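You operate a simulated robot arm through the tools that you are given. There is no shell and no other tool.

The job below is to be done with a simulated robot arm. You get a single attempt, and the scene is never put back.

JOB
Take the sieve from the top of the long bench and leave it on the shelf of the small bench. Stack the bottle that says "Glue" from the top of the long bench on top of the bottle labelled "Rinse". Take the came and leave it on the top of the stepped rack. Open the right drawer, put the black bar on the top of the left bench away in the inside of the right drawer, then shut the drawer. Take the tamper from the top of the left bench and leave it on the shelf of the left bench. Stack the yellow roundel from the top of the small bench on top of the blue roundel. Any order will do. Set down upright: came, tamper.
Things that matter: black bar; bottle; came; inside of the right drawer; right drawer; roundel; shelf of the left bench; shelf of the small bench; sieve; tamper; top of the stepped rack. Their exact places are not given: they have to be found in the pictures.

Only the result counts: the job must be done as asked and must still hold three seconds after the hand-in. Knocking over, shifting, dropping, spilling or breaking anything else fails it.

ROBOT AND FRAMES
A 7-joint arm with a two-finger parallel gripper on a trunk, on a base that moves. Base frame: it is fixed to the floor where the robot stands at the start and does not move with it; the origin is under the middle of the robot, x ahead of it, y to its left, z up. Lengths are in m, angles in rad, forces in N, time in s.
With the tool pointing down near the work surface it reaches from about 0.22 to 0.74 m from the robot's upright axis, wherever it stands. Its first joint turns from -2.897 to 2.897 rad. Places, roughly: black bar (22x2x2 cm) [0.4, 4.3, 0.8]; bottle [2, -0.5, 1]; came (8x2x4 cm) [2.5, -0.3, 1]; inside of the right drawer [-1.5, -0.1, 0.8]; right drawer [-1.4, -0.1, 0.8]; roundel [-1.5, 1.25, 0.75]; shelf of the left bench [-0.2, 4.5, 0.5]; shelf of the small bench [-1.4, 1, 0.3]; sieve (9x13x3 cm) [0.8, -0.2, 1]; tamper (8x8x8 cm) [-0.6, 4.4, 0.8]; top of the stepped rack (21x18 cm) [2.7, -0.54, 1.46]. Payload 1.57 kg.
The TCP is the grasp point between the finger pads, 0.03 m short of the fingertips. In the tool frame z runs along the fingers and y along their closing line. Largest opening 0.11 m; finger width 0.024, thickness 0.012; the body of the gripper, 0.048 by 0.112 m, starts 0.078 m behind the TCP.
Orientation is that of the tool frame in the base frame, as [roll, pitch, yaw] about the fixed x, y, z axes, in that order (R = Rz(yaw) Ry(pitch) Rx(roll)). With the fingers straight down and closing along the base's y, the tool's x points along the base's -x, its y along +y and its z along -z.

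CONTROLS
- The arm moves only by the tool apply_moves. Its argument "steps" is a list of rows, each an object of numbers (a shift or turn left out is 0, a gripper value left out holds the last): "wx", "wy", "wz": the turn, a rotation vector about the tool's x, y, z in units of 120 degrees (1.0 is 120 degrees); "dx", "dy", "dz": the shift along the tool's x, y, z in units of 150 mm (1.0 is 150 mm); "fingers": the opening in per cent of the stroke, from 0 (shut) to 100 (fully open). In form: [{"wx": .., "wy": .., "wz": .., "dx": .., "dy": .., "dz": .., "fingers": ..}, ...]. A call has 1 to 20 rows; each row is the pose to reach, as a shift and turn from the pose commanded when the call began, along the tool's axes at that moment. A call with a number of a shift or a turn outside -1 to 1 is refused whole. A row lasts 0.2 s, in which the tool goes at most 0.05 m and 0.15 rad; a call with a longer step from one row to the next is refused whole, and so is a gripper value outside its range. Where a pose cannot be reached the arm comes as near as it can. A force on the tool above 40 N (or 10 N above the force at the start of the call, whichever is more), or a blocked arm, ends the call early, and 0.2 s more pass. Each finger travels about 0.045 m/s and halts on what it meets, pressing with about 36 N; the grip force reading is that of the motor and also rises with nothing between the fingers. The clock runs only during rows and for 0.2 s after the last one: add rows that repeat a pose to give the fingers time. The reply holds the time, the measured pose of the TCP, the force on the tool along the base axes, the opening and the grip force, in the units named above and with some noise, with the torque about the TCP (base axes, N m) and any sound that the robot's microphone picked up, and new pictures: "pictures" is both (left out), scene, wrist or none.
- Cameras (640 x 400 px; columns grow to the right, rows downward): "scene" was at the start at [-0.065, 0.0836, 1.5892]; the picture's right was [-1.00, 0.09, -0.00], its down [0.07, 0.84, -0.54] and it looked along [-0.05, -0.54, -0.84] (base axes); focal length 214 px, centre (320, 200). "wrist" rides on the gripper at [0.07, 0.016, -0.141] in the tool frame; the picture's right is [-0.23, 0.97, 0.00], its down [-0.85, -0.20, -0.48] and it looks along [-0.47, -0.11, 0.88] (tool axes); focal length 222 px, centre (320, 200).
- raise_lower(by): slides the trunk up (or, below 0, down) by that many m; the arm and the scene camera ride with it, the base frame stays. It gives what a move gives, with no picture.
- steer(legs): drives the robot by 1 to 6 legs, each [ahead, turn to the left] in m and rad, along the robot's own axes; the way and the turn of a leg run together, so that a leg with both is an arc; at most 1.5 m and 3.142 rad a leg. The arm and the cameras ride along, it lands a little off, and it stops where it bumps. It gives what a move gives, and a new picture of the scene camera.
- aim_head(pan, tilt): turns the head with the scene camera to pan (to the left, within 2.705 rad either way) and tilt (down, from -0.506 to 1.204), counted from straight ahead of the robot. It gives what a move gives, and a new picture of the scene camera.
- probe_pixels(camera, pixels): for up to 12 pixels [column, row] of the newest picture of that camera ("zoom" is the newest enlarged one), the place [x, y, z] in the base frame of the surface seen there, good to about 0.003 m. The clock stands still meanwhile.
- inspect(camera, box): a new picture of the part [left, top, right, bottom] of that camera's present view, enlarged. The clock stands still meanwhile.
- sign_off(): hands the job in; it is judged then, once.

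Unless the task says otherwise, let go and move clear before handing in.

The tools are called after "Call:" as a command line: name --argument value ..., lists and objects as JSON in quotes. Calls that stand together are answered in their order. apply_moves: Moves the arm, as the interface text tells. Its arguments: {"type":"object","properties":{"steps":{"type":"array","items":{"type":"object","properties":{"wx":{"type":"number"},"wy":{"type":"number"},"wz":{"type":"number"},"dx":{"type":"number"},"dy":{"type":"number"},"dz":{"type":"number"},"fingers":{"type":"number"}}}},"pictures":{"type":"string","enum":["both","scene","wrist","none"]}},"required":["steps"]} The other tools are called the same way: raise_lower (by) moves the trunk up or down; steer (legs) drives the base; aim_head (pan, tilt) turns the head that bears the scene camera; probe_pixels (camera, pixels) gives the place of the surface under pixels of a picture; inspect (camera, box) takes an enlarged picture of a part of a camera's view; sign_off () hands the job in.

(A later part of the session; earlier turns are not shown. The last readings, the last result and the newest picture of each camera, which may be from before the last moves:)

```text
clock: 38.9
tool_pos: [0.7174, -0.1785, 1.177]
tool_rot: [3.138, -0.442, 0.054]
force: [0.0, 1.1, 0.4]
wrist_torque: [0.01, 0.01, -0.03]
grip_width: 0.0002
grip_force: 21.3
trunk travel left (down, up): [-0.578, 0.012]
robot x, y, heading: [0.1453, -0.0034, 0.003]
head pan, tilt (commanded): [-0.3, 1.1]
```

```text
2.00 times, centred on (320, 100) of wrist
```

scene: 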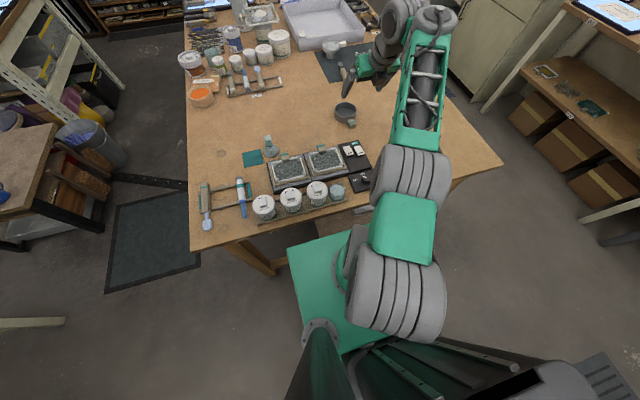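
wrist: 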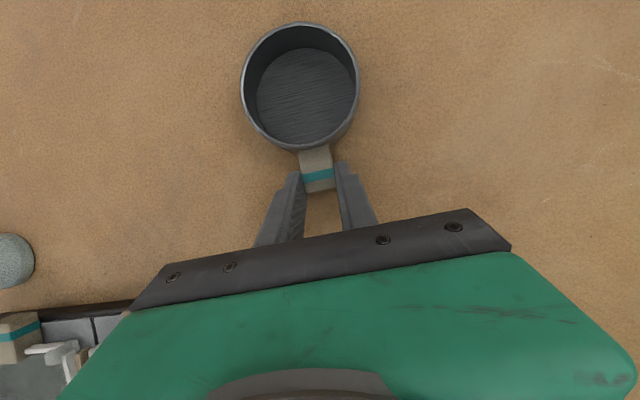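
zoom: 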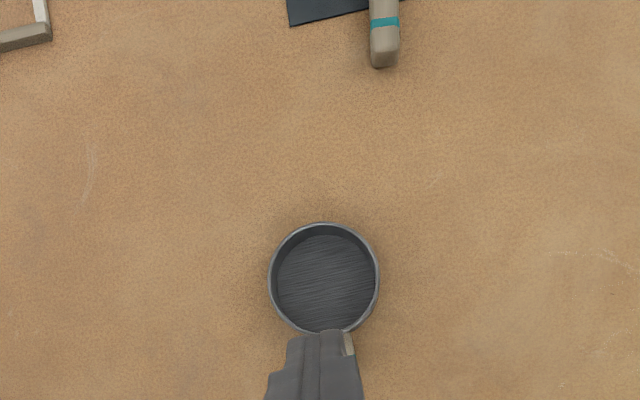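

The handle slipped out (width now 0); the sieve is still flat on the bench. I'll instead grasp the whole ring across its diameter, where the weight is centred. First open the fingers and see where it lies.

Call:
apply_moves --steps '[{"fingers": 100}, {"fingers": 100}, {"fingers": 100}, {"fingers": 100}, {"fingers": 100}, {"fingers": 100}, {"fingers": 100}]' --pictures "wrist"

Call:
inspect --camera "wrist" --box '[240, 60, 400, 160]'

Call:
probe_pixels --camera "wrist" --pixels '[[320, 112], [294, 140], [348, 137], [321, 138], [322, 166], [322, 180], [329, 186], [341, 120], [300, 120]]'

```text
clock: 40.5
tool_pos: [0.7183, -0.1778, 1.1767]
tool_rot: [3.139, -0.443, 0.053]
force: [0.1, 0.6, 0.5]
wrist_torque: [-0.01, 0.02, 0.02]
grip_width: 0.1099
grip_force: 0.1
trunk travel left (down, up): [-0.578, 0.012]
robot x, y, heading: [0.1442, -0.0015, -0.0]
head pan, tilt (commanded): [-0.3, 1.1]
```

wrist: 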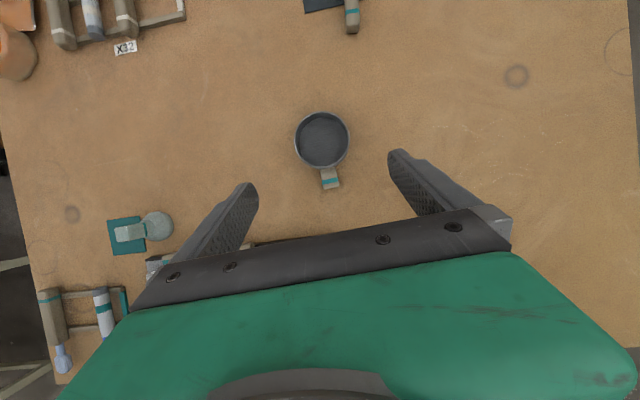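

```text
4.00 times, centred on (320, 110) of wrist
```

zoom: 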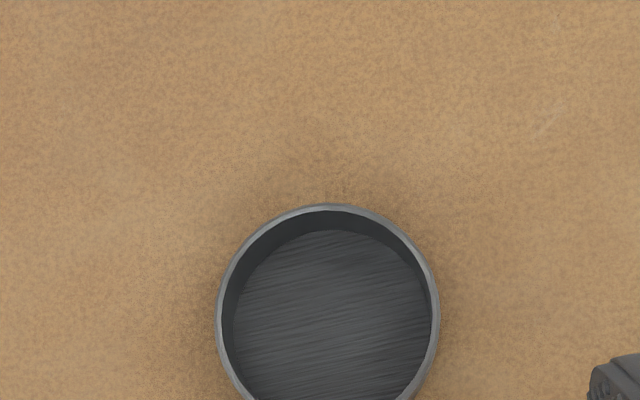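

```text
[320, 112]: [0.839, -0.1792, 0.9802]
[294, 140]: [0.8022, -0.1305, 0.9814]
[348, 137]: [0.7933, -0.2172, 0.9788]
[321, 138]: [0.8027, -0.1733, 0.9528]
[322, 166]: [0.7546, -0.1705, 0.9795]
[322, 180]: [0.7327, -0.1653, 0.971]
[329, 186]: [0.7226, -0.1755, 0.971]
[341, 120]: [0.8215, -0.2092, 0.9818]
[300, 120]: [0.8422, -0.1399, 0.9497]
```

The ring centre is at (0.797,-0.174), diameter ≈0.087. Move forward 0.07 so the fingers straddle the ring.

Call:
apply_moves --steps '[{"dx": 0.211, "dz": 0.1}, {"dx": 0.422, "dz": 0.2}]' --pictures "none"

Call:
raise_lower --by -0.12

Call:
inspect --camera "wrist" --box '[160, 40, 480, 240]'

```text
clock: 41.0
tool_pos: [0.7888, -0.1732, 1.1753]
tool_rot: [3.141, -0.441, 0.052]
force: [-1.0, -1.1, 0.3]
wrist_torque: [0.0, 0.01, 0.03]
grip_width: 0.1097
grip_force: 0.1
trunk travel left (down, up): [-0.578, 0.012]
robot x, y, heading: [0.1426, -0.0008, -0.002]
head pan, tilt (commanded): [-0.3, 1.1]
```

```text
clock: 42.5
tool_pos: [0.7881, -0.1732, 1.0555]
tool_rot: [3.14, -0.444, 0.052]
force: [-0.3, -0.3, 0.5]
wrist_torque: [0.0, -0.01, -0.04]
grip_width: 0.11
grip_force: 0.0
trunk travel left (down, up): [-0.458, 0.132]
robot x, y, heading: [0.1428, 0.0007, -0.0]
head pan, tilt (commanded): [-0.3, 1.1]
```

```text
2.00 times, centred on (320, 140) of wrist
```

zoom: 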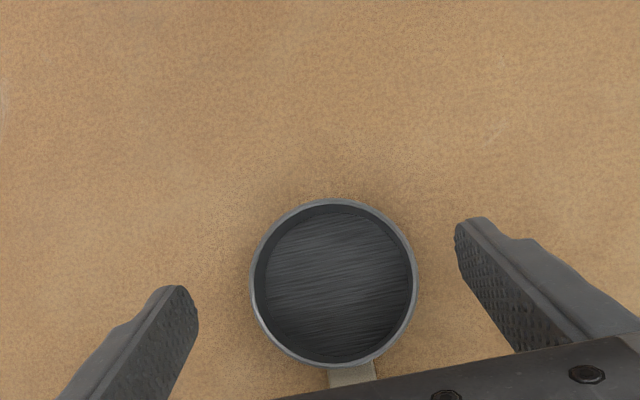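

Aligned. Lower to z≈0.986 and close on the ring.

Call:
raise_lower --by -0.069

Call:
apply_moves --steps '[{"fingers": 80}, {"fingers": 60}, {"fingers": 60}, {"fingers": 40}, {"fingers": 40}, {"fingers": 40}, {"fingers": 40}]' --pictures "wrist"

```text
clock: 43.6
tool_pos: [0.7883, -0.1735, 0.9863]
tool_rot: [3.14, -0.444, 0.054]
force: [-0.5, -0.2, -0.1]
wrist_torque: [-0.01, -0.02, 0.0]
grip_width: 0.1102
grip_force: 0.1
trunk travel left (down, up): [-0.389, 0.201]
robot x, y, heading: [0.1426, -0.0007, 0.001]
head pan, tilt (commanded): [-0.3, 1.1]
```

```text
clock: 45.2
tool_pos: [0.7882, -0.1735, 0.9878]
tool_rot: [3.14, -0.443, 0.051]
force: [0.4, -0.9, 2.9]
wrist_torque: [0.14, -0.06, -0.05]
grip_width: 0.0889
grip_force: 35.7
trunk travel left (down, up): [-0.389, 0.201]
robot x, y, heading: [0.1449, 0.0004, 0.001]
head pan, tilt (commanded): [-0.3, 1.1]
```

wrist: 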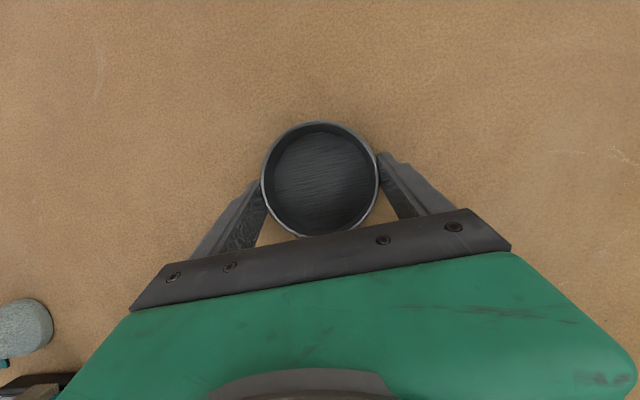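

The ring is held at width 0.089. Lift a little and check.

Call:
raise_lower --by 0.04

Call:
inspect --camera "wrist" --box '[160, 60, 480, 260]'

Call:
inspect --camera "scene" --box '[280, 20, 440, 120]'

```text
clock: 46.1
tool_pos: [0.7882, -0.1726, 1.025]
tool_rot: [3.138, -0.44, 0.052]
force: [-0.1, 0.0, -1.5]
wrist_torque: [-0.04, -0.03, 0.03]
grip_width: 0.089
grip_force: 36.0
trunk travel left (down, up): [-0.429, 0.161]
robot x, y, heading: [0.1419, -0.0054, 0.004]
head pan, tilt (commanded): [-0.3, 1.1]
```

```text
2.00 times, centred on (320, 160) of wrist
```

zoom: 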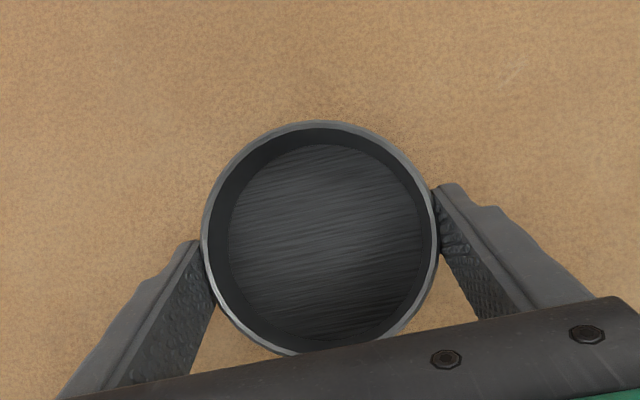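

```text
4.00 times, centred on (360, 70) of scene
```

zoom: 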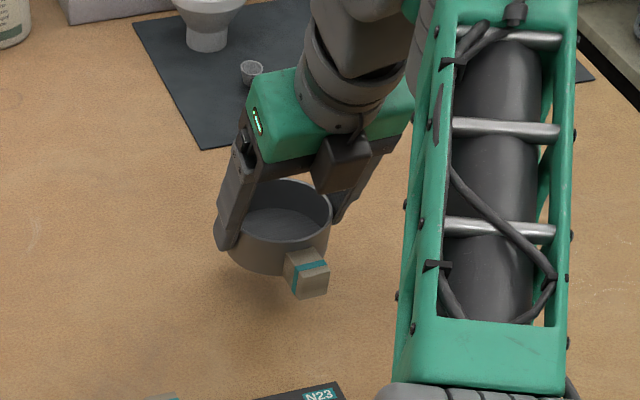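

It's lifted. Check its tilt by probing rim points in the wrist zoom view.

Call:
inspect --camera "wrist" --box '[160, 60, 480, 260]'

Call:
probe_pixels --camera "zoom" --pixels '[[318, 124], [240, 165], [400, 165], [205, 240], [436, 210], [240, 325], [262, 342], [320, 180], [320, 310]]'

```text
2.00 times, centred on (320, 160) of wrist
```

zoom: 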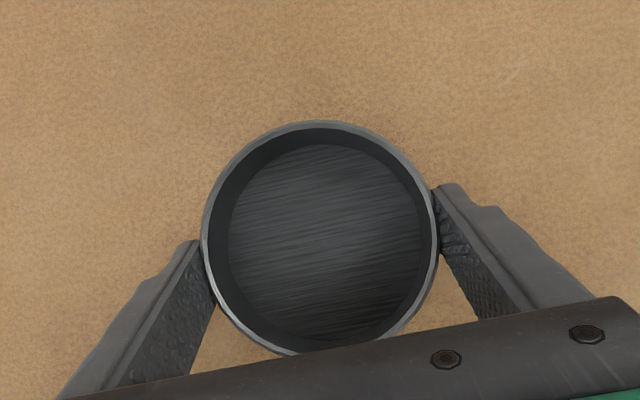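

```text
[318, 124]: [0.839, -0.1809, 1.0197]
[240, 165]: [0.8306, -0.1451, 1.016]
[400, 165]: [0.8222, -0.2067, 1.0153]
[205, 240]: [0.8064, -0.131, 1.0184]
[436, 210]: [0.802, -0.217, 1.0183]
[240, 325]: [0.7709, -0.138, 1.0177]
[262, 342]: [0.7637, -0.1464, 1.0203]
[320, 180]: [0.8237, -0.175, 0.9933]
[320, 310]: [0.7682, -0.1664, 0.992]
```

The sieve is level in the grip (rim z≈1.019 both sides, bottom ≈0.036 below TCP). Raise, back away and drive round to face the small bench.

Call:
raise_lower --by 0.15

Call:
steer --legs '[[-0.4, 0], [0, 1.571]]'

```text
clock: 47.8
tool_pos: [0.7866, -0.1735, 1.1765]
tool_rot: [3.14, -0.444, 0.052]
force: [0.2, -0.3, -1.5]
wrist_torque: [0.02, -0.02, 0.02]
grip_width: 0.0889
grip_force: 35.8
trunk travel left (down, up): [-0.579, 0.011]
robot x, y, heading: [0.1446, 0.0006, 0.001]
head pan, tilt (commanded): [-0.3, 1.1]
```

```text
clock: 54.1
tool_pos: [-0.066, 0.643, 1.1768]
tool_rot: [3.139, -0.443, 1.6]
force: [0.0, 0.2, -0.9]
wrist_torque: [0.01, 0.04, 0.02]
grip_width: 0.089
grip_force: 35.9
trunk travel left (down, up): [-0.579, 0.011]
robot x, y, heading: [-0.2524, 0.0034, 1.548]
head pan, tilt (commanded): [-0.3, 1.1]
```

scene: 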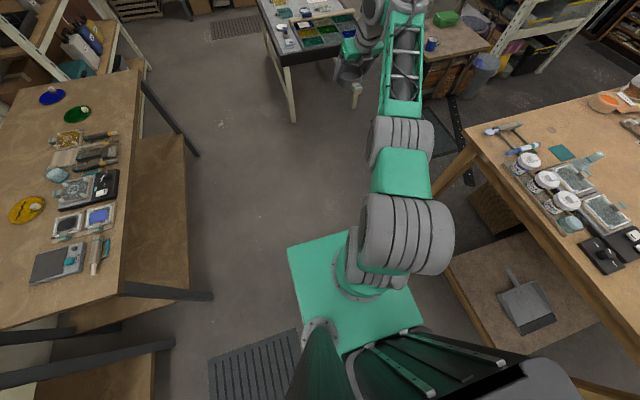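

Continue: drive 0.87 forward along +y, then turn left to face the small bench.

Call:
steer --legs '[[0.87, 0], [0, 1.594]]'

Call:
aim_head --pan 0.0 --tilt 0.75

```text
clock: 62.5
tool_pos: [-0.8819, 1.0287, 1.1769]
tool_rot: [3.14, -0.443, -3.081]
force: [-0.6, -0.2, -0.5]
wrist_torque: [0.02, 0.05, 0.01]
grip_width: 0.0893
grip_force: 35.8
trunk travel left (down, up): [-0.579, 0.011]
robot x, y, heading: [-0.2345, 0.8639, -3.131]
head pan, tilt (commanded): [-0.3, 1.1]
```

scene: 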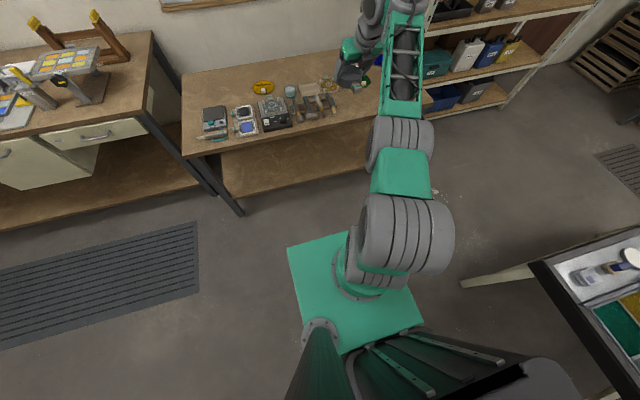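

```text
clock: 63.4
tool_pos: [-0.8807, 1.0302, 1.1762]
tool_rot: [3.14, -0.444, -3.08]
force: [-1.4, 0.3, -0.9]
wrist_torque: [-0.01, -0.01, -0.01]
grip_width: 0.0888
grip_force: 36.4
trunk travel left (down, up): [-0.579, 0.011]
robot x, y, heading: [-0.2337, 0.866, -3.135]
head pan, tilt (commanded): [0.0, 0.75]
```

scene: 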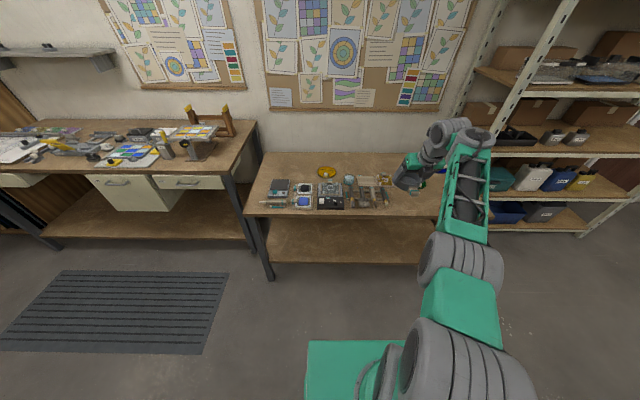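

Facing the small bench now. I'll probe the shelf's front edge and surface, and the underside of the bench top.

Call:
probe_pixels --camera "scene" --pixels '[[350, 258], [350, 250], [350, 230], [300, 262], [400, 245], [340, 205], [340, 213], [410, 258], [268, 270], [350, 263], [260, 210], [300, 222]]'

Call:
inspect --camera "scene" --box '[230, 140, 470, 290]'

```text
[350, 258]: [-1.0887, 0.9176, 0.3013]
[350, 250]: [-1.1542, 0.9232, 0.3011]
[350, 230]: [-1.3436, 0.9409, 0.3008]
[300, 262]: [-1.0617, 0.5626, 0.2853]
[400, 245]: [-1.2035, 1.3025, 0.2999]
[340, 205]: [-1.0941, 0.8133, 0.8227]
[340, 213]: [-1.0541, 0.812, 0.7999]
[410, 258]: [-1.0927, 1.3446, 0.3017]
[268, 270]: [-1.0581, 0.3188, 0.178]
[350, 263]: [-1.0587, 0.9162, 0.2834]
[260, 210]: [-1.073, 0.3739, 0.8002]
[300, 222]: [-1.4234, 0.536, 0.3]
```

```text
2.67 times, centred on (350, 215) of scene
```

zoom: 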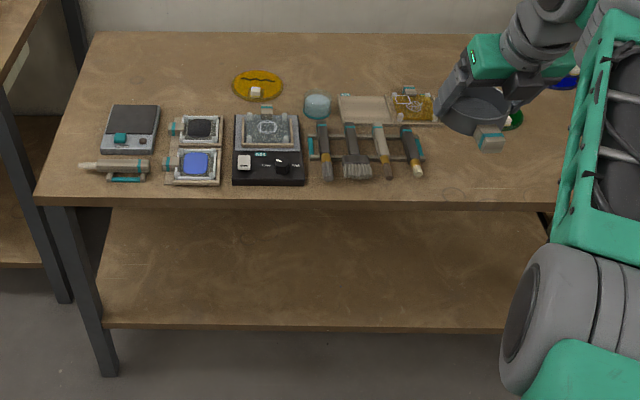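

The shelf is at z≈0.301 with its front edge at x≈-1.06; the top's edge at x≈-1.05. The sieve is outside the bench, so I'll lower the trunk here, then lower the arm, then drive in.

Call:
raise_lower --by -0.3

Call:
raise_lower --by -0.24

Call:
aim_head --pan -0.3 --tilt 0.6

```text
clock: 66.4
tool_pos: [-0.8808, 1.0307, 0.8759]
tool_rot: [3.141, -0.444, -3.08]
force: [0.1, 0.3, -1.2]
wrist_torque: [0.0, 0.02, -0.01]
grip_width: 0.089
grip_force: 36.0
trunk travel left (down, up): [-0.279, 0.311]
robot x, y, heading: [-0.2324, 0.8642, -3.133]
head pan, tilt (commanded): [0.0, 0.75]
```

```text
clock: 68.9
tool_pos: [-0.8815, 1.0305, 0.6376]
tool_rot: [3.139, -0.445, -3.08]
force: [-0.2, -0.4, -0.8]
wrist_torque: [0.02, 0.05, 0.01]
grip_width: 0.0889
grip_force: 35.9
trunk travel left (down, up): [-0.039, 0.551]
robot x, y, heading: [-0.2351, 0.8639, -3.134]
head pan, tilt (commanded): [0.0, 0.75]
```

```text
clock: 69.7
tool_pos: [-0.8809, 1.0308, 0.6371]
tool_rot: [-3.141, -0.443, -3.079]
force: [-0.1, 0.1, -1.1]
wrist_torque: [0.03, 0.03, 0.0]
grip_width: 0.0892
grip_force: 36.3
trunk travel left (down, up): [-0.039, 0.551]
robot x, y, heading: [-0.2337, 0.8641, -3.133]
head pan, tilt (commanded): [-0.3, 0.6]
```

scene: 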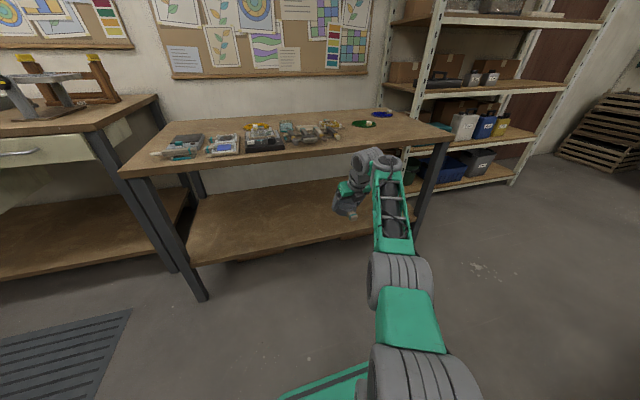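

Now lower the arm itself by 0.265 m in two calls, keeping the tilt.

Call:
apply_moves --steps '[{"dx": -0.126, "dz": 0.265}, {"dx": -0.253, "dz": 0.53}, {"dx": -0.379, "dz": 0.795}]' --pictures "none"

Call:
apply_moves --steps '[{"dx": -0.126, "dz": 0.265}, {"dx": -0.253, "dz": 0.53}, {"dx": -0.379, "dz": 0.795}]' --pictures "both"

```text
clock: 70.5
tool_pos: [-0.8644, 1.0119, 0.558]
tool_rot: [-3.061, -0.426, -3.121]
force: [-0.4, 0.2, -1.0]
wrist_torque: [0.04, 0.02, -0.01]
grip_width: 0.089
grip_force: 35.6
out of reach, approached as far as the arm can: row 1, 2, 3
trunk travel left (down, up): [-0.039, 0.551]
robot x, y, heading: [-0.235, 0.8639, -3.134]
head pan, tilt (commanded): [-0.3, 0.6]
```

```text
clock: 71.3
tool_pos: [-0.882, 0.9858, 0.4754]
tool_rot: [-2.975, -0.398, 3.111]
force: [0.8, 0.4, -1.3]
wrist_torque: [0.0, -0.02, 0.02]
grip_width: 0.089
grip_force: 36.3
out of reach, approached as far as the arm can: row 1, 2, 3
trunk travel left (down, up): [-0.039, 0.551]
robot x, y, heading: [-0.233, 0.8669, -3.129]
head pan, tilt (commanded): [-0.3, 0.6]
```

scene: 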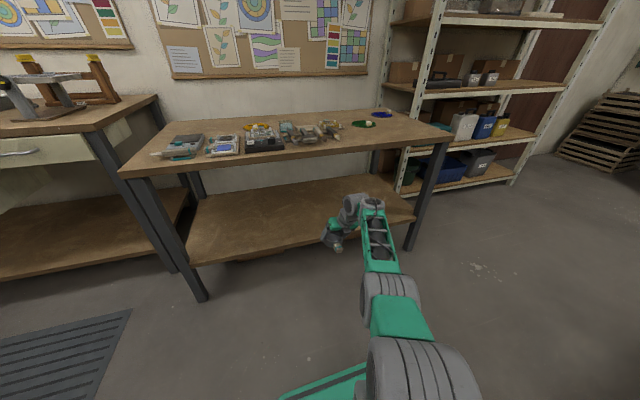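
wrist: 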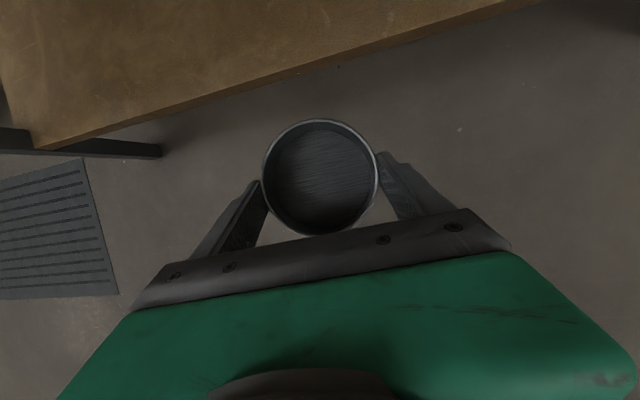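

The arm deviated (out of reach rows, roll now off by 0.17). Let me probe the arm's links to learn its geometry and limits.

Call:
probe_pixels --camera "scene" --pixels '[[420, 370], [398, 318], [385, 295], [405, 295], [378, 265], [378, 235], [372, 203], [350, 207], [345, 222], [335, 240], [330, 385]]'

Call:
inspect --camera "scene" --box '[280, 160, 480, 400]'

```text
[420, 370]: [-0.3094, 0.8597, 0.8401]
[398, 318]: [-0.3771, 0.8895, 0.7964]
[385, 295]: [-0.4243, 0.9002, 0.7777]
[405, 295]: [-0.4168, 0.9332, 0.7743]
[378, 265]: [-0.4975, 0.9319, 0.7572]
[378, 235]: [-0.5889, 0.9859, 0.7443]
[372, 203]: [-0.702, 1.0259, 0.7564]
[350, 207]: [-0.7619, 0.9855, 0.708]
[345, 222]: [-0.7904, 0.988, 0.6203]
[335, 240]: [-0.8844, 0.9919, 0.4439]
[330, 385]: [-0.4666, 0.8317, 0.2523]
```

```text
1.67 times, centred on (380, 280) of scene
```

zoom: 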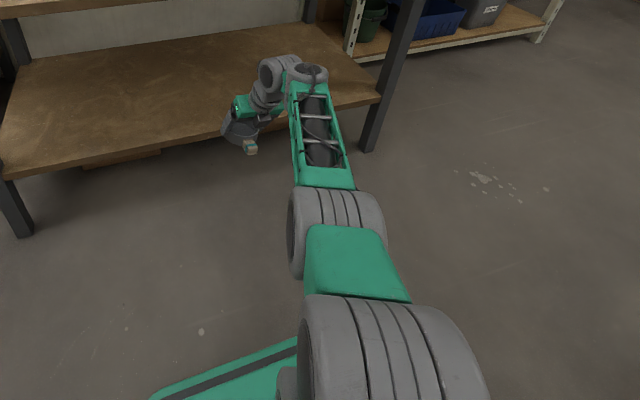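

The arm looks almost fully stretched here (shoulder-to-wrist near straight), so this low pose needs a shorter radius. I'll retract the commanded pose 0.15 m toward the robot.

Call:
apply_moves --steps '[{"dx": -0.225, "dy": -0.015, "dz": -0.107}, {"dx": -0.45, "dy": -0.03, "dz": -0.214}, {"dx": -0.675, "dy": -0.045, "dz": -0.321}, {"dx": -0.9, "dy": -0.06, "dz": -0.428}, {"dx": -0.9, "dy": -0.06, "dz": -0.428}]' --pictures "both"

```text
clock: 72.5
tool_pos: [-0.7585, 0.9709, 0.5465]
tool_rot: [-2.941, -0.377, 3.09]
force: [0.4, 0.0, -0.6]
wrist_torque: [0.02, 0.01, -0.04]
grip_width: 0.0892
grip_force: 35.6
out of reach, approached as far as the arm can: row 1, 2, 3, 4, 5
trunk travel left (down, up): [-0.039, 0.551]
robot x, y, heading: [-0.2325, 0.8615, -3.135]
head pan, tilt (commanded): [-0.3, 0.6]
```

scene: 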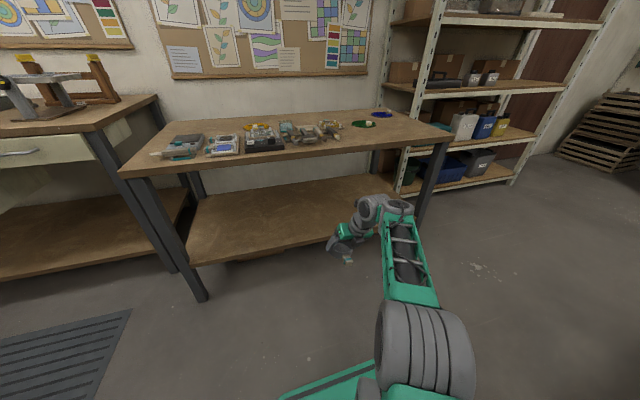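
wrist: 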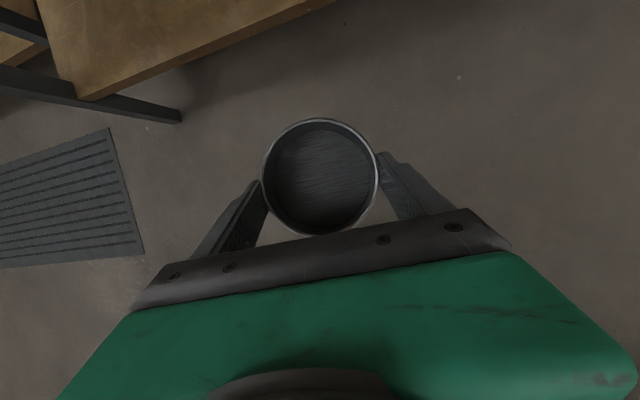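

Retracting raised it, so a wrist joint limit (tilt with a steep forearm) is the cause rather than reach. Let me probe the arm's links again in this pose.

Call:
probe_pixels --camera "scene" --pixels '[[425, 340], [400, 330], [460, 340], [410, 290], [400, 240], [398, 205], [370, 205], [352, 230], [365, 390], [335, 245]]'

Call:
aim_head --pan -0.6 --tilt 1.2

```text
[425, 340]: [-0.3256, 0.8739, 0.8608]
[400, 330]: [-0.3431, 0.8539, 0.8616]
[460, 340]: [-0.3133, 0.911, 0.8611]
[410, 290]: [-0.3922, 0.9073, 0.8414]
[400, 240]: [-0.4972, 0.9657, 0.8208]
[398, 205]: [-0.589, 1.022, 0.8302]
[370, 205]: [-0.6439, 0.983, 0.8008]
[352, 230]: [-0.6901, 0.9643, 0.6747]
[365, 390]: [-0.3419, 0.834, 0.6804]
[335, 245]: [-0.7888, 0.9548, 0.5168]
```

```text
clock: 73.5
tool_pos: [-0.7592, 0.9696, 0.5481]
tool_rot: [-2.942, -0.376, 3.089]
force: [0.1, 0.1, -0.1]
wrist_torque: [0.0, 0.02, -0.04]
grip_width: 0.0889
grip_force: 36.0
trunk travel left (down, up): [-0.039, 0.551]
robot x, y, heading: [-0.2342, 0.862, -3.133]
head pan, tilt (commanded): [-0.6, 1.201]
```

scene: 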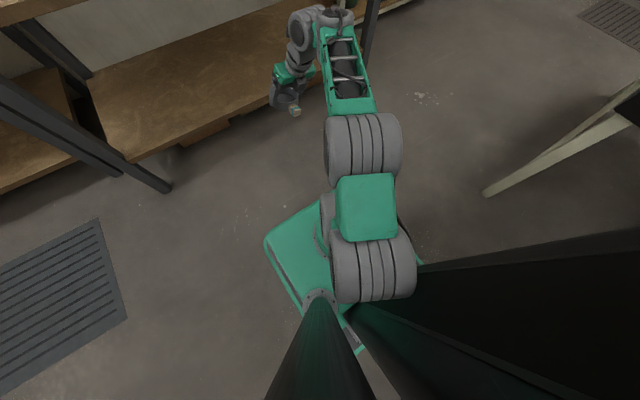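

Call:
probe_pixels --camera "scene" --pixels '[[372, 270], [340, 270], [410, 270], [366, 208], [362, 150], [330, 150], [398, 150], [345, 110], [345, 60], [335, 18], [300, 30], [325, 230]]'

```text
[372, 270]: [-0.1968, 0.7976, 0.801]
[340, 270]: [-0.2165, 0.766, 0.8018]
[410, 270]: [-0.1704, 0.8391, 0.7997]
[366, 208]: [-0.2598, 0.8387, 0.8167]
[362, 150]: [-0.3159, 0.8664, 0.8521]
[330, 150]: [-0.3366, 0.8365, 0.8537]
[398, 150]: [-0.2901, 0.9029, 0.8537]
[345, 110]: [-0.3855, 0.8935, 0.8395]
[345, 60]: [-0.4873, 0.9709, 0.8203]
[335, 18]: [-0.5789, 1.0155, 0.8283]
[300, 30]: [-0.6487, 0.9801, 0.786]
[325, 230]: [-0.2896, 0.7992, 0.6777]
```

I'll test whether removing the tilt (tool vertical) lets the arm get low here; the sieve is in free space in front of the bench.

Call:
apply_moves --steps '[{"wy": -0.06}, {"wy": -0.12}, {"wy": -0.18}, {"wy": -0.212}, {"wy": -0.212}]' --pictures "both"

```text
clock: 74.7
tool_pos: [-0.7601, 0.9715, 0.5489]
tool_rot: [-2.99, 0.042, -3.101]
force: [-0.1, -0.2, -1.2]
wrist_torque: [0.02, 0.03, 0.01]
grip_width: 0.0888
grip_force: 35.8
trunk travel left (down, up): [-0.039, 0.551]
robot x, y, heading: [-0.2353, 0.8665, -3.132]
head pan, tilt (commanded): [-0.6, 1.201]
```

scene: 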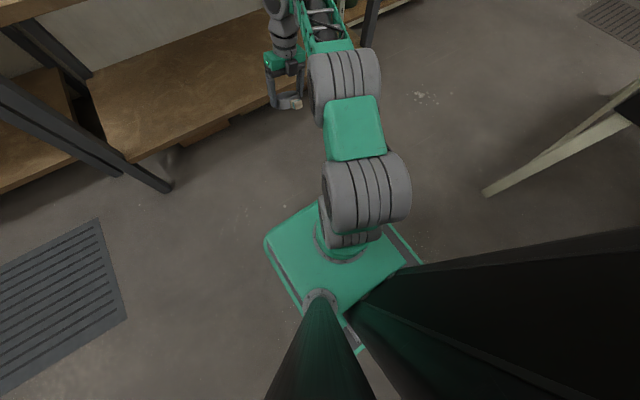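
wrist: 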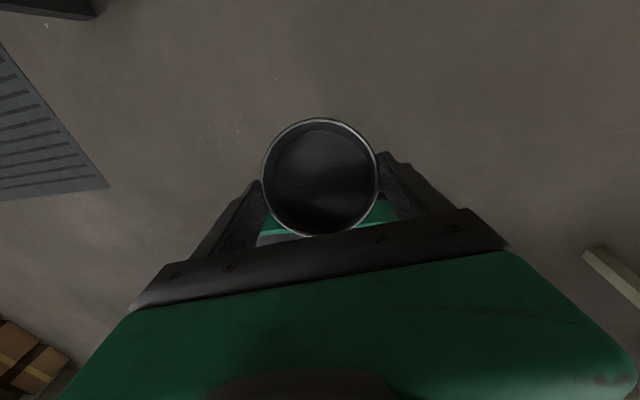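

The pose is now near vertical at (-0.760,0.972,0.549) with a small roll error. Correct the roll and try going down 0.14.

Call:
apply_moves --steps '[{"dz": 0.23, "wx": -0.024, "wy": 0.006}, {"dz": 0.46, "wx": -0.048, "wy": 0.012}, {"dz": 0.7, "wx": -0.0717, "wy": 0.02}, {"dz": 0.93, "wx": -0.0717, "wy": 0.02}]' --pictures "both"

```text
clock: 75.7
tool_pos: [-0.8042, 0.9455, 0.4508]
tool_rot: [-3.065, 0.014, -3.123]
force: [1.3, 0.6, -0.7]
wrist_torque: [0.01, 0.02, 0.01]
grip_width: 0.089
grip_force: 35.9
out of reach, approached as far as the arm can: row 2, 3, 4
trunk travel left (down, up): [-0.039, 0.551]
robot x, y, heading: [-0.2369, 0.8625, -3.135]
head pan, tilt (commanded): [-0.6, 1.201]
```

scene: 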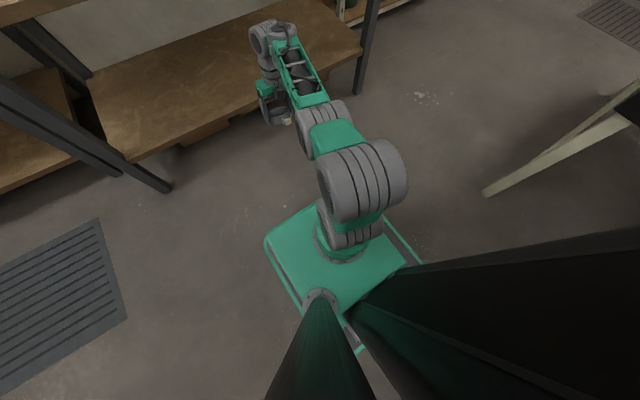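
wrist: 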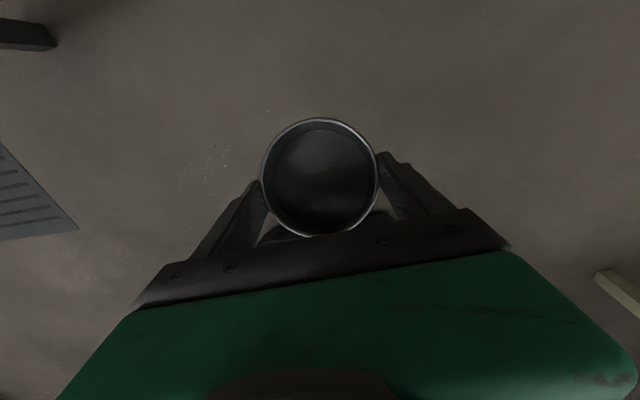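

Now the base-side joint is visible. Probe the chain again.

Call:
probe_pixels --camera "scene" --pixels '[[350, 238], [345, 215], [365, 185], [330, 185], [400, 185], [345, 140], [325, 120], [305, 90], [285, 40], [262, 45], [266, 90], [300, 230]]'

```text
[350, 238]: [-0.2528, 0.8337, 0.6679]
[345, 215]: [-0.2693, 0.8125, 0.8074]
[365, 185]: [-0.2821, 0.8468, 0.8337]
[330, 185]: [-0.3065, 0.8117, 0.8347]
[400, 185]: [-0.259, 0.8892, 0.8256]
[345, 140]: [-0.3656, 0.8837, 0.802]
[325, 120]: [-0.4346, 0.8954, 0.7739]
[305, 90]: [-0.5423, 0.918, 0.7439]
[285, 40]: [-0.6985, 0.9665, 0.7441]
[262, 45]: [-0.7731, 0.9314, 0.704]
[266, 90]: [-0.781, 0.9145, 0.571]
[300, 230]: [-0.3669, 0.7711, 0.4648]
```

Try a different low pose: fix the roll and move outward slightly while descending, to learn the limit.

Call:
apply_moves --steps '[{"dx": 0.1, "wx": -0.036}, {"dx": 0.2, "dz": 0.1, "wx": -0.036}, {"dx": 0.3, "dz": 0.3, "wx": -0.036}, {"dx": 0.3, "dz": 0.5, "wx": -0.036}]' --pictures "none"

```text
clock: 76.7
tool_pos: [-0.8659, 0.9183, 0.399]
tool_rot: [-3.068, 0.034, 3.14]
force: [0.1, 0.9, -0.6]
wrist_torque: [0.01, 0.05, -0.01]
grip_width: 0.0888
grip_force: 36.2
out of reach, approached as far as the arm can: row 1, 2, 3, 4
trunk travel left (down, up): [-0.039, 0.551]
robot x, y, heading: [-0.2379, 0.8609, -3.133]
head pan, tilt (commanded): [-0.6, 1.201]
```

Call:
apply_moves --steps '[{"wx": -0.035}, {"wx": -0.035}, {"wx": -0.035}]' --pictures "scene"

Call:
probe_pixels --camera "scene" --pixels '[[320, 200], [340, 180], [360, 190], [330, 150], [300, 110], [280, 80], [260, 50], [350, 240], [340, 215], [380, 170]]'

```text
clock: 77.5
tool_pos: [-0.8663, 0.9181, 0.3982]
tool_rot: [-3.069, 0.032, 3.139]
force: [0.3, 0.3, -0.8]
wrist_torque: [0.01, 0.01, 0.02]
grip_width: 0.0888
grip_force: 35.8
out of reach, approached as far as the arm can: row 1, 2, 3
trunk travel left (down, up): [-0.039, 0.551]
robot x, y, heading: [-0.2337, 0.8636, -3.136]
head pan, tilt (commanded): [-0.6, 1.201]
```

scene: 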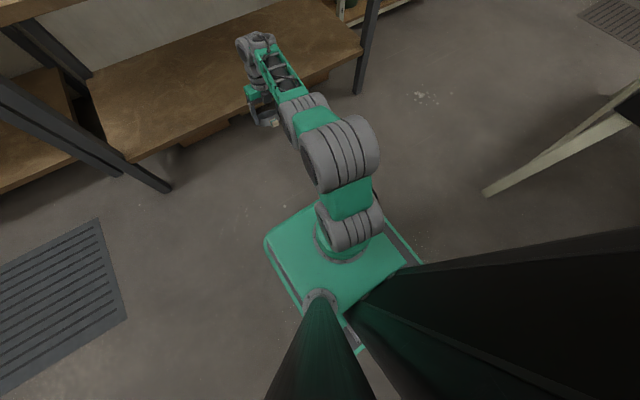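

```text
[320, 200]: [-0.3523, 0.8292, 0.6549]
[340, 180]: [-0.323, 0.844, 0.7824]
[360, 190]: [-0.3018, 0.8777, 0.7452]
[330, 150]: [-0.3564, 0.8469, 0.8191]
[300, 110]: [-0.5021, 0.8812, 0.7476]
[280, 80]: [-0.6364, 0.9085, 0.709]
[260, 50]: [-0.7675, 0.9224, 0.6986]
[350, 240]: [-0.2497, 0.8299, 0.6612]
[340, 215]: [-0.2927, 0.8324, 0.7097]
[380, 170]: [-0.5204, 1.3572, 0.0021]
```

The shoulder is the joint on the plate and the elbow is above it; limits seem to involve tool yaw/roll. Test a yaw turn of the tool while correcting roll.

Call:
apply_moves --steps '[{"wz": 0.05, "wx": -0.018}, {"wz": 0.1, "wx": -0.035}, {"wz": 0.15, "wx": -0.035}]' --pictures "none"

```text
clock: 78.3
tool_pos: [-0.8643, 0.9185, 0.3984]
tool_rot: [3.127, 0.044, 2.825]
force: [-0.5, 0.3, -0.6]
wrist_torque: [0.04, 0.02, 0.0]
grip_width: 0.0889
grip_force: 35.4
trunk travel left (down, up): [-0.039, 0.551]
robot x, y, heading: [-0.2369, 0.8593, -3.133]
head pan, tilt (commanded): [-0.6, 1.201]
```

That was it: turning the tool clockwise (yaw 2.825) frees the last joint and the pose is exactly reached. I'll turn a bit further for slack, then restore the 25° tilt that keeps the sieve level.

Call:
apply_moves --steps '[{"wz": 0.06, "wx": 0.004}, {"wz": 0.125, "wx": 0.007}]' --pictures "none"

Call:
apply_moves --steps '[{"wy": 0.06}, {"wy": 0.12}, {"wy": 0.18}, {"wy": 0.233}]' --pictures "both"

```text
clock: 78.9
tool_pos: [-0.8663, 0.919, 0.3989]
tool_rot: [3.134, 0.042, 2.562]
force: [0.5, -0.7, -0.7]
wrist_torque: [-0.02, 0.04, -0.02]
grip_width: 0.0892
grip_force: 36.7
trunk travel left (down, up): [-0.039, 0.551]
robot x, y, heading: [-0.2368, 0.8634, -3.136]
head pan, tilt (commanded): [-0.6, 1.201]
```

```text
clock: 79.9
tool_pos: [-0.8662, 0.9186, 0.3989]
tool_rot: [3.132, -0.449, 2.569]
force: [0.3, -0.2, -0.4]
wrist_torque: [0.0, 0.01, -0.02]
grip_width: 0.0889
grip_force: 35.7
trunk travel left (down, up): [-0.039, 0.551]
robot x, y, heading: [-0.2344, 0.8645, -3.132]
head pan, tilt (commanded): [-0.6, 1.201]
```

scene: 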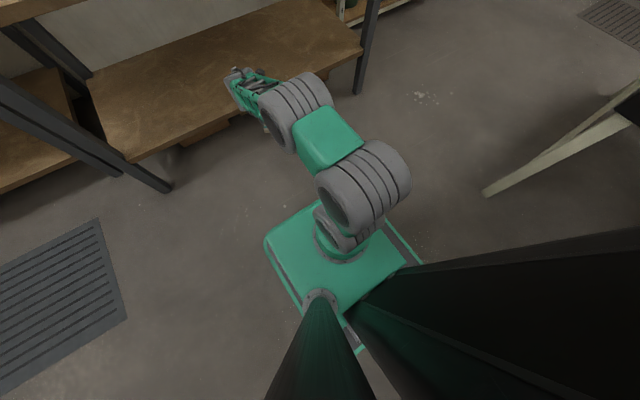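
wrist: 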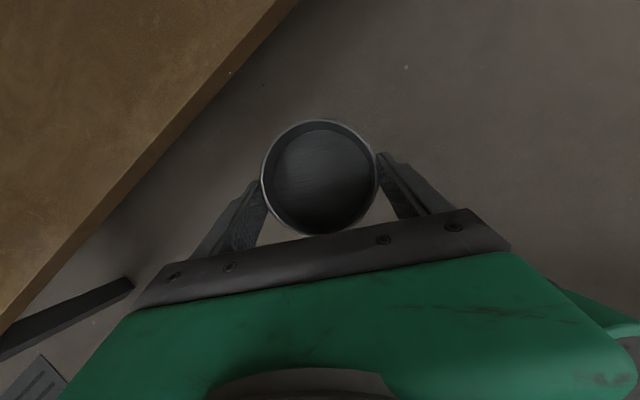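

The sieve is level again at (-0.866,0.919,0.399) with no limit warnings. Probe the wrist parts' heights before driving under the bench top.

Call:
probe_pixels --camera "scene" --pixels '[[232, 72], [240, 80], [235, 100], [255, 80], [275, 105], [290, 90], [320, 85], [265, 125], [325, 135]]'

Call:
aim_head --pan -0.2 --tilt 0.7

```text
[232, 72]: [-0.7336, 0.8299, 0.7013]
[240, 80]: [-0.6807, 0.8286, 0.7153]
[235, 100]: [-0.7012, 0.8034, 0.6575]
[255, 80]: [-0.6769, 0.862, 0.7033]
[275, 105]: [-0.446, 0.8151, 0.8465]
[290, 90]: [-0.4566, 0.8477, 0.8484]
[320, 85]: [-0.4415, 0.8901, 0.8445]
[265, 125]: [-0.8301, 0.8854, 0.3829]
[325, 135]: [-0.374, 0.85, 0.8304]
```

```text
clock: 80.8
tool_pos: [-0.8667, 0.9188, 0.3989]
tool_rot: [3.132, -0.446, 2.568]
force: [0.1, 1.0, -1.4]
wrist_torque: [0.01, 0.02, 0.02]
grip_width: 0.0891
grip_force: 36.2
trunk travel left (down, up): [-0.039, 0.551]
robot x, y, heading: [-0.2322, 0.8582, -3.135]
head pan, tilt (commanded): [-0.201, 0.7]
```

scene: 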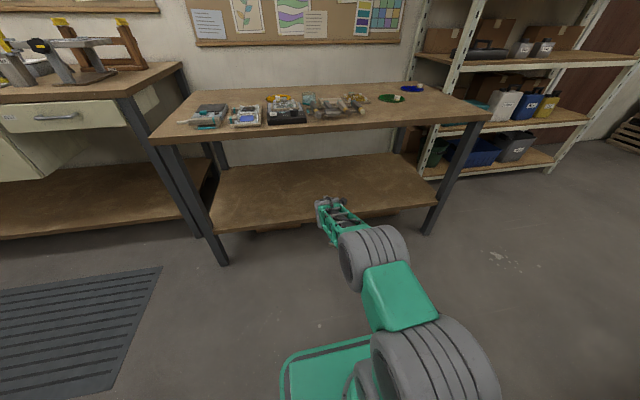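

Clear: wrist top at z≈0.715, sieve bottom ≈0.363 above the shelf (0.301). Drive forward 0.30 m so the sieve goes under the bench top.

Call:
steer --legs '[[0.3, 0]]'

Call:
inspect --camera "wrist" --box '[0, 0, 640, 400]'

```text
clock: 82.8
tool_pos: [-1.162, 0.9129, 0.3987]
tool_rot: [3.129, -0.446, 2.576]
force: [-1.0, -1.5, -1.5]
wrist_torque: [0.02, 0.04, 0.0]
grip_width: 0.0891
grip_force: 36.4
trunk travel left (down, up): [-0.039, 0.551]
robot x, y, heading: [-0.5278, 0.8613, -3.13]
head pan, tilt (commanded): [-0.201, 0.7]
```

scene: 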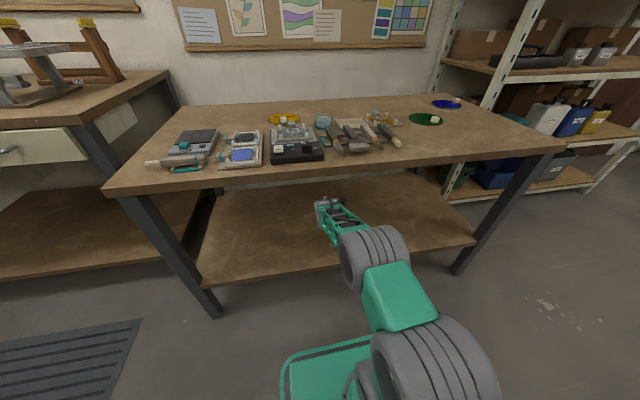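

```text
1.00 times, centred on (320, 200) of wrist (not enlarged: the box is as wide or as high as the picture)
```

zoom: 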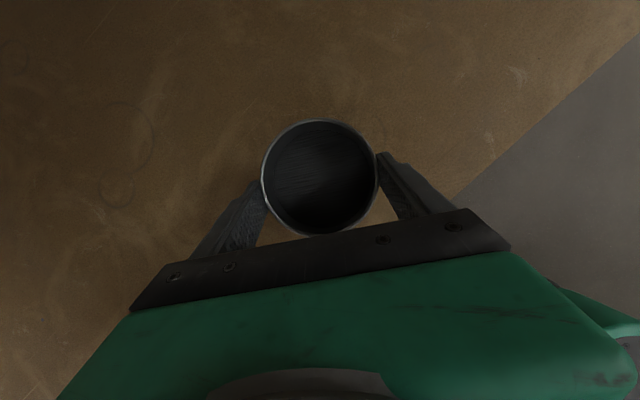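

Now over the shelf (edge visible at lower right of the wrist view). Lower the trunk 0.036, then the arm the remaining ~0.02.

Call:
raise_lower --by -0.036

Call:
apply_moves --steps '[{"dx": -0.025, "dz": 0.053}, {"dx": -0.05, "dz": 0.105}, {"dx": -0.05, "dz": 0.105}]' --pictures "wrist"

Call:
probe_pixels --camera "wrist" --pixels '[[320, 121], [264, 180], [376, 165], [300, 232], [330, 170], [200, 100], [450, 120], [500, 180]]'

```text
clock: 83.6
tool_pos: [-1.1618, 0.9132, 0.3626]
tool_rot: [3.131, -0.447, 2.576]
force: [0.1, -0.3, -0.9]
wrist_torque: [0.01, 0.0, -0.02]
grip_width: 0.0891
grip_force: 36.3
trunk travel left (down, up): [-0.003, 0.587]
robot x, y, heading: [-0.5332, 0.8618, -3.126]
head pan, tilt (commanded): [-0.201, 0.7]
```

```text
clock: 84.4
tool_pos: [-1.1623, 0.9143, 0.3451]
tool_rot: [3.132, -0.447, 2.574]
force: [0.5, -0.9, -1.2]
wrist_torque: [0.0, 0.0, 0.01]
grip_width: 0.0891
grip_force: 36.0
trunk travel left (down, up): [-0.003, 0.587]
robot x, y, heading: [-0.5331, 0.86, -3.127]
head pan, tilt (commanded): [-0.201, 0.7]
```

wrist: 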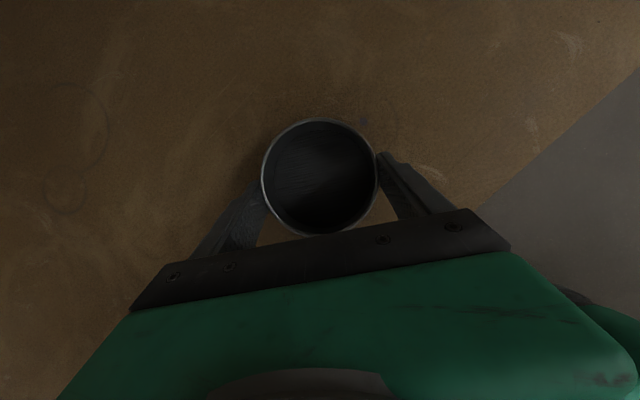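

```text
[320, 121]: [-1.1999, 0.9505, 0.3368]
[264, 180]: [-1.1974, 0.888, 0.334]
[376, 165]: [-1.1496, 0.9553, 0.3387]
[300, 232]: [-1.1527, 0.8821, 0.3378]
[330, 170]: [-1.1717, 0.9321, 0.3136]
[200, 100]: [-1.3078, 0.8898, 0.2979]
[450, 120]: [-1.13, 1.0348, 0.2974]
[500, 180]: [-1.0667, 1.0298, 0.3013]
```

Rim at z≈0.337, so the bottom is ~6 mm above the shelf. Lower 6 mm more and watch the force.

Call:
apply_moves --steps '[{"dx": -0.009, "dz": 0.018}, {"dx": -0.017, "dz": 0.036}, {"dx": -0.017, "dz": 0.036}]' --pictures "none"

```text
clock: 85.2
tool_pos: [-1.1616, 0.9128, 0.3384]
tool_rot: [3.133, -0.447, 2.573]
force: [-0.9, 0.0, -0.3]
wrist_torque: [0.03, -0.02, -0.03]
grip_width: 0.089
grip_force: 36.1
trunk travel left (down, up): [-0.003, 0.587]
robot x, y, heading: [-0.5251, 0.8607, -3.129]
head pan, tilt (commanded): [-0.201, 0.7]
```

Call:
apply_moves --steps '[{"dx": -0.009, "dz": 0.018}, {"dx": -0.009, "dz": 0.018}]' --pictures "none"

Call:
apply_moves --steps '[{"fingers": 85}, {"fingers": 90}, {"fingers": 100}, {"fingers": 100}]' --pictures "wrist"

```text
clock: 85.8
tool_pos: [-1.1639, 0.913, 0.3379]
tool_rot: [3.134, -0.45, 2.573]
force: [0.7, 2.7, 8.3]
wrist_torque: [-0.35, -0.49, 0.13]
grip_width: 0.0889
grip_force: 35.7
trunk travel left (down, up): [-0.003, 0.587]
robot x, y, heading: [-0.5317, 0.8576, -3.133]
head pan, tilt (commanded): [-0.201, 0.7]
```

```text
clock: 86.8
tool_pos: [-1.1623, 0.9127, 0.3362]
tool_rot: [3.133, -0.444, 2.574]
force: [0.2, -0.1, -0.4]
wrist_torque: [-0.01, 0.02, 0.02]
grip_width: 0.11
grip_force: 0.0
trunk travel left (down, up): [-0.003, 0.587]
robot x, y, heading: [-0.5304, 0.8574, -3.125]
head pan, tilt (commanded): [-0.201, 0.7]
```

wrist: 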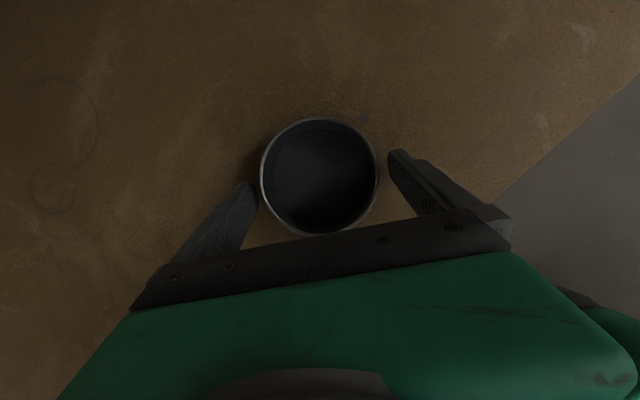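

Released on the shelf. Back the tool off along its axis and reverse out.

Call:
apply_moves --steps '[{"dz": -0.2}, {"dz": -0.4}, {"dz": -0.6}]' --pictures "wrist"

Call:
steer --legs '[[-0.35, 0]]'

Call:
inspect --camera "scene" --box '[200, 140, 440, 290]'

```text
clock: 87.6
tool_pos: [-1.1292, 0.8908, 0.4179]
tool_rot: [3.13, -0.448, 2.573]
force: [0.6, 0.4, -1.3]
wrist_torque: [0.01, 0.02, 0.0]
grip_width: 0.1102
grip_force: 0.0
trunk travel left (down, up): [-0.003, 0.587]
robot x, y, heading: [-0.5307, 0.8583, -3.125]
head pan, tilt (commanded): [-0.201, 0.7]
```

wrist: 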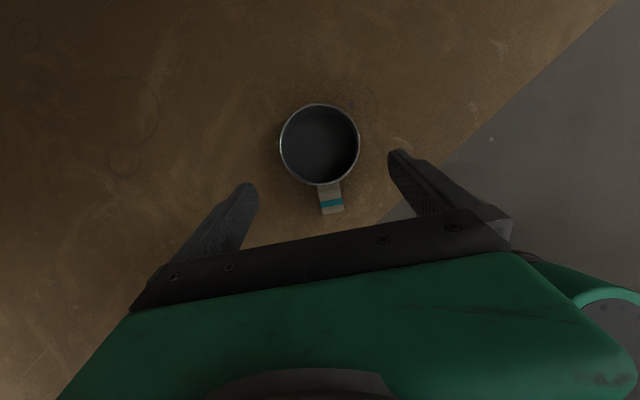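

```text
clock: 89.9
tool_pos: [-0.774, 0.8934, 0.417]
tool_rot: [3.132, -0.448, 2.574]
force: [0.5, -0.4, 0.7]
wrist_torque: [0.01, 0.01, 0.0]
grip_width: 0.11
grip_force: 0.2
trunk travel left (down, up): [-0.003, 0.587]
robot x, y, heading: [-0.1733, 0.8647, -3.13]
head pan, tilt (commanded): [-0.201, 0.7]
```

scene: 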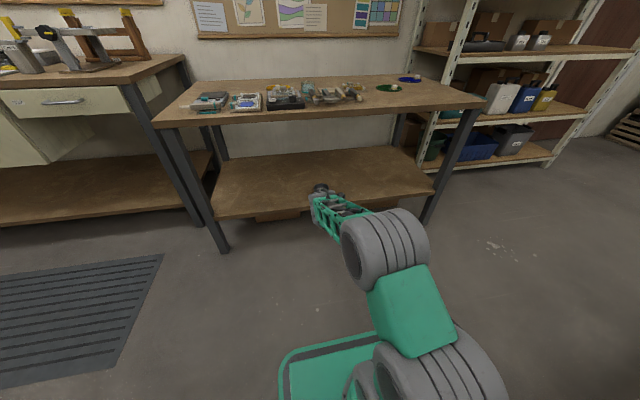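

```text
2.67 times, centred on (320, 215) of scene
```

zoom: 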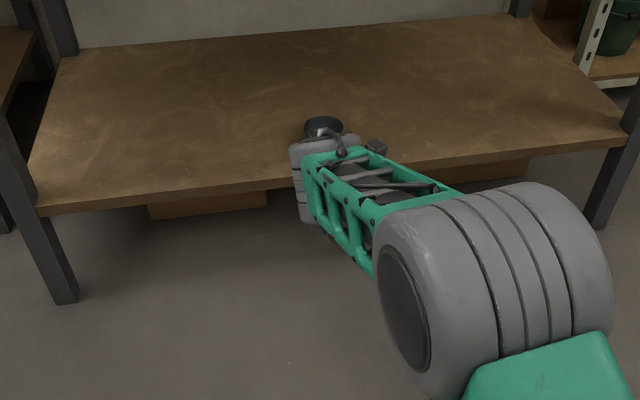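

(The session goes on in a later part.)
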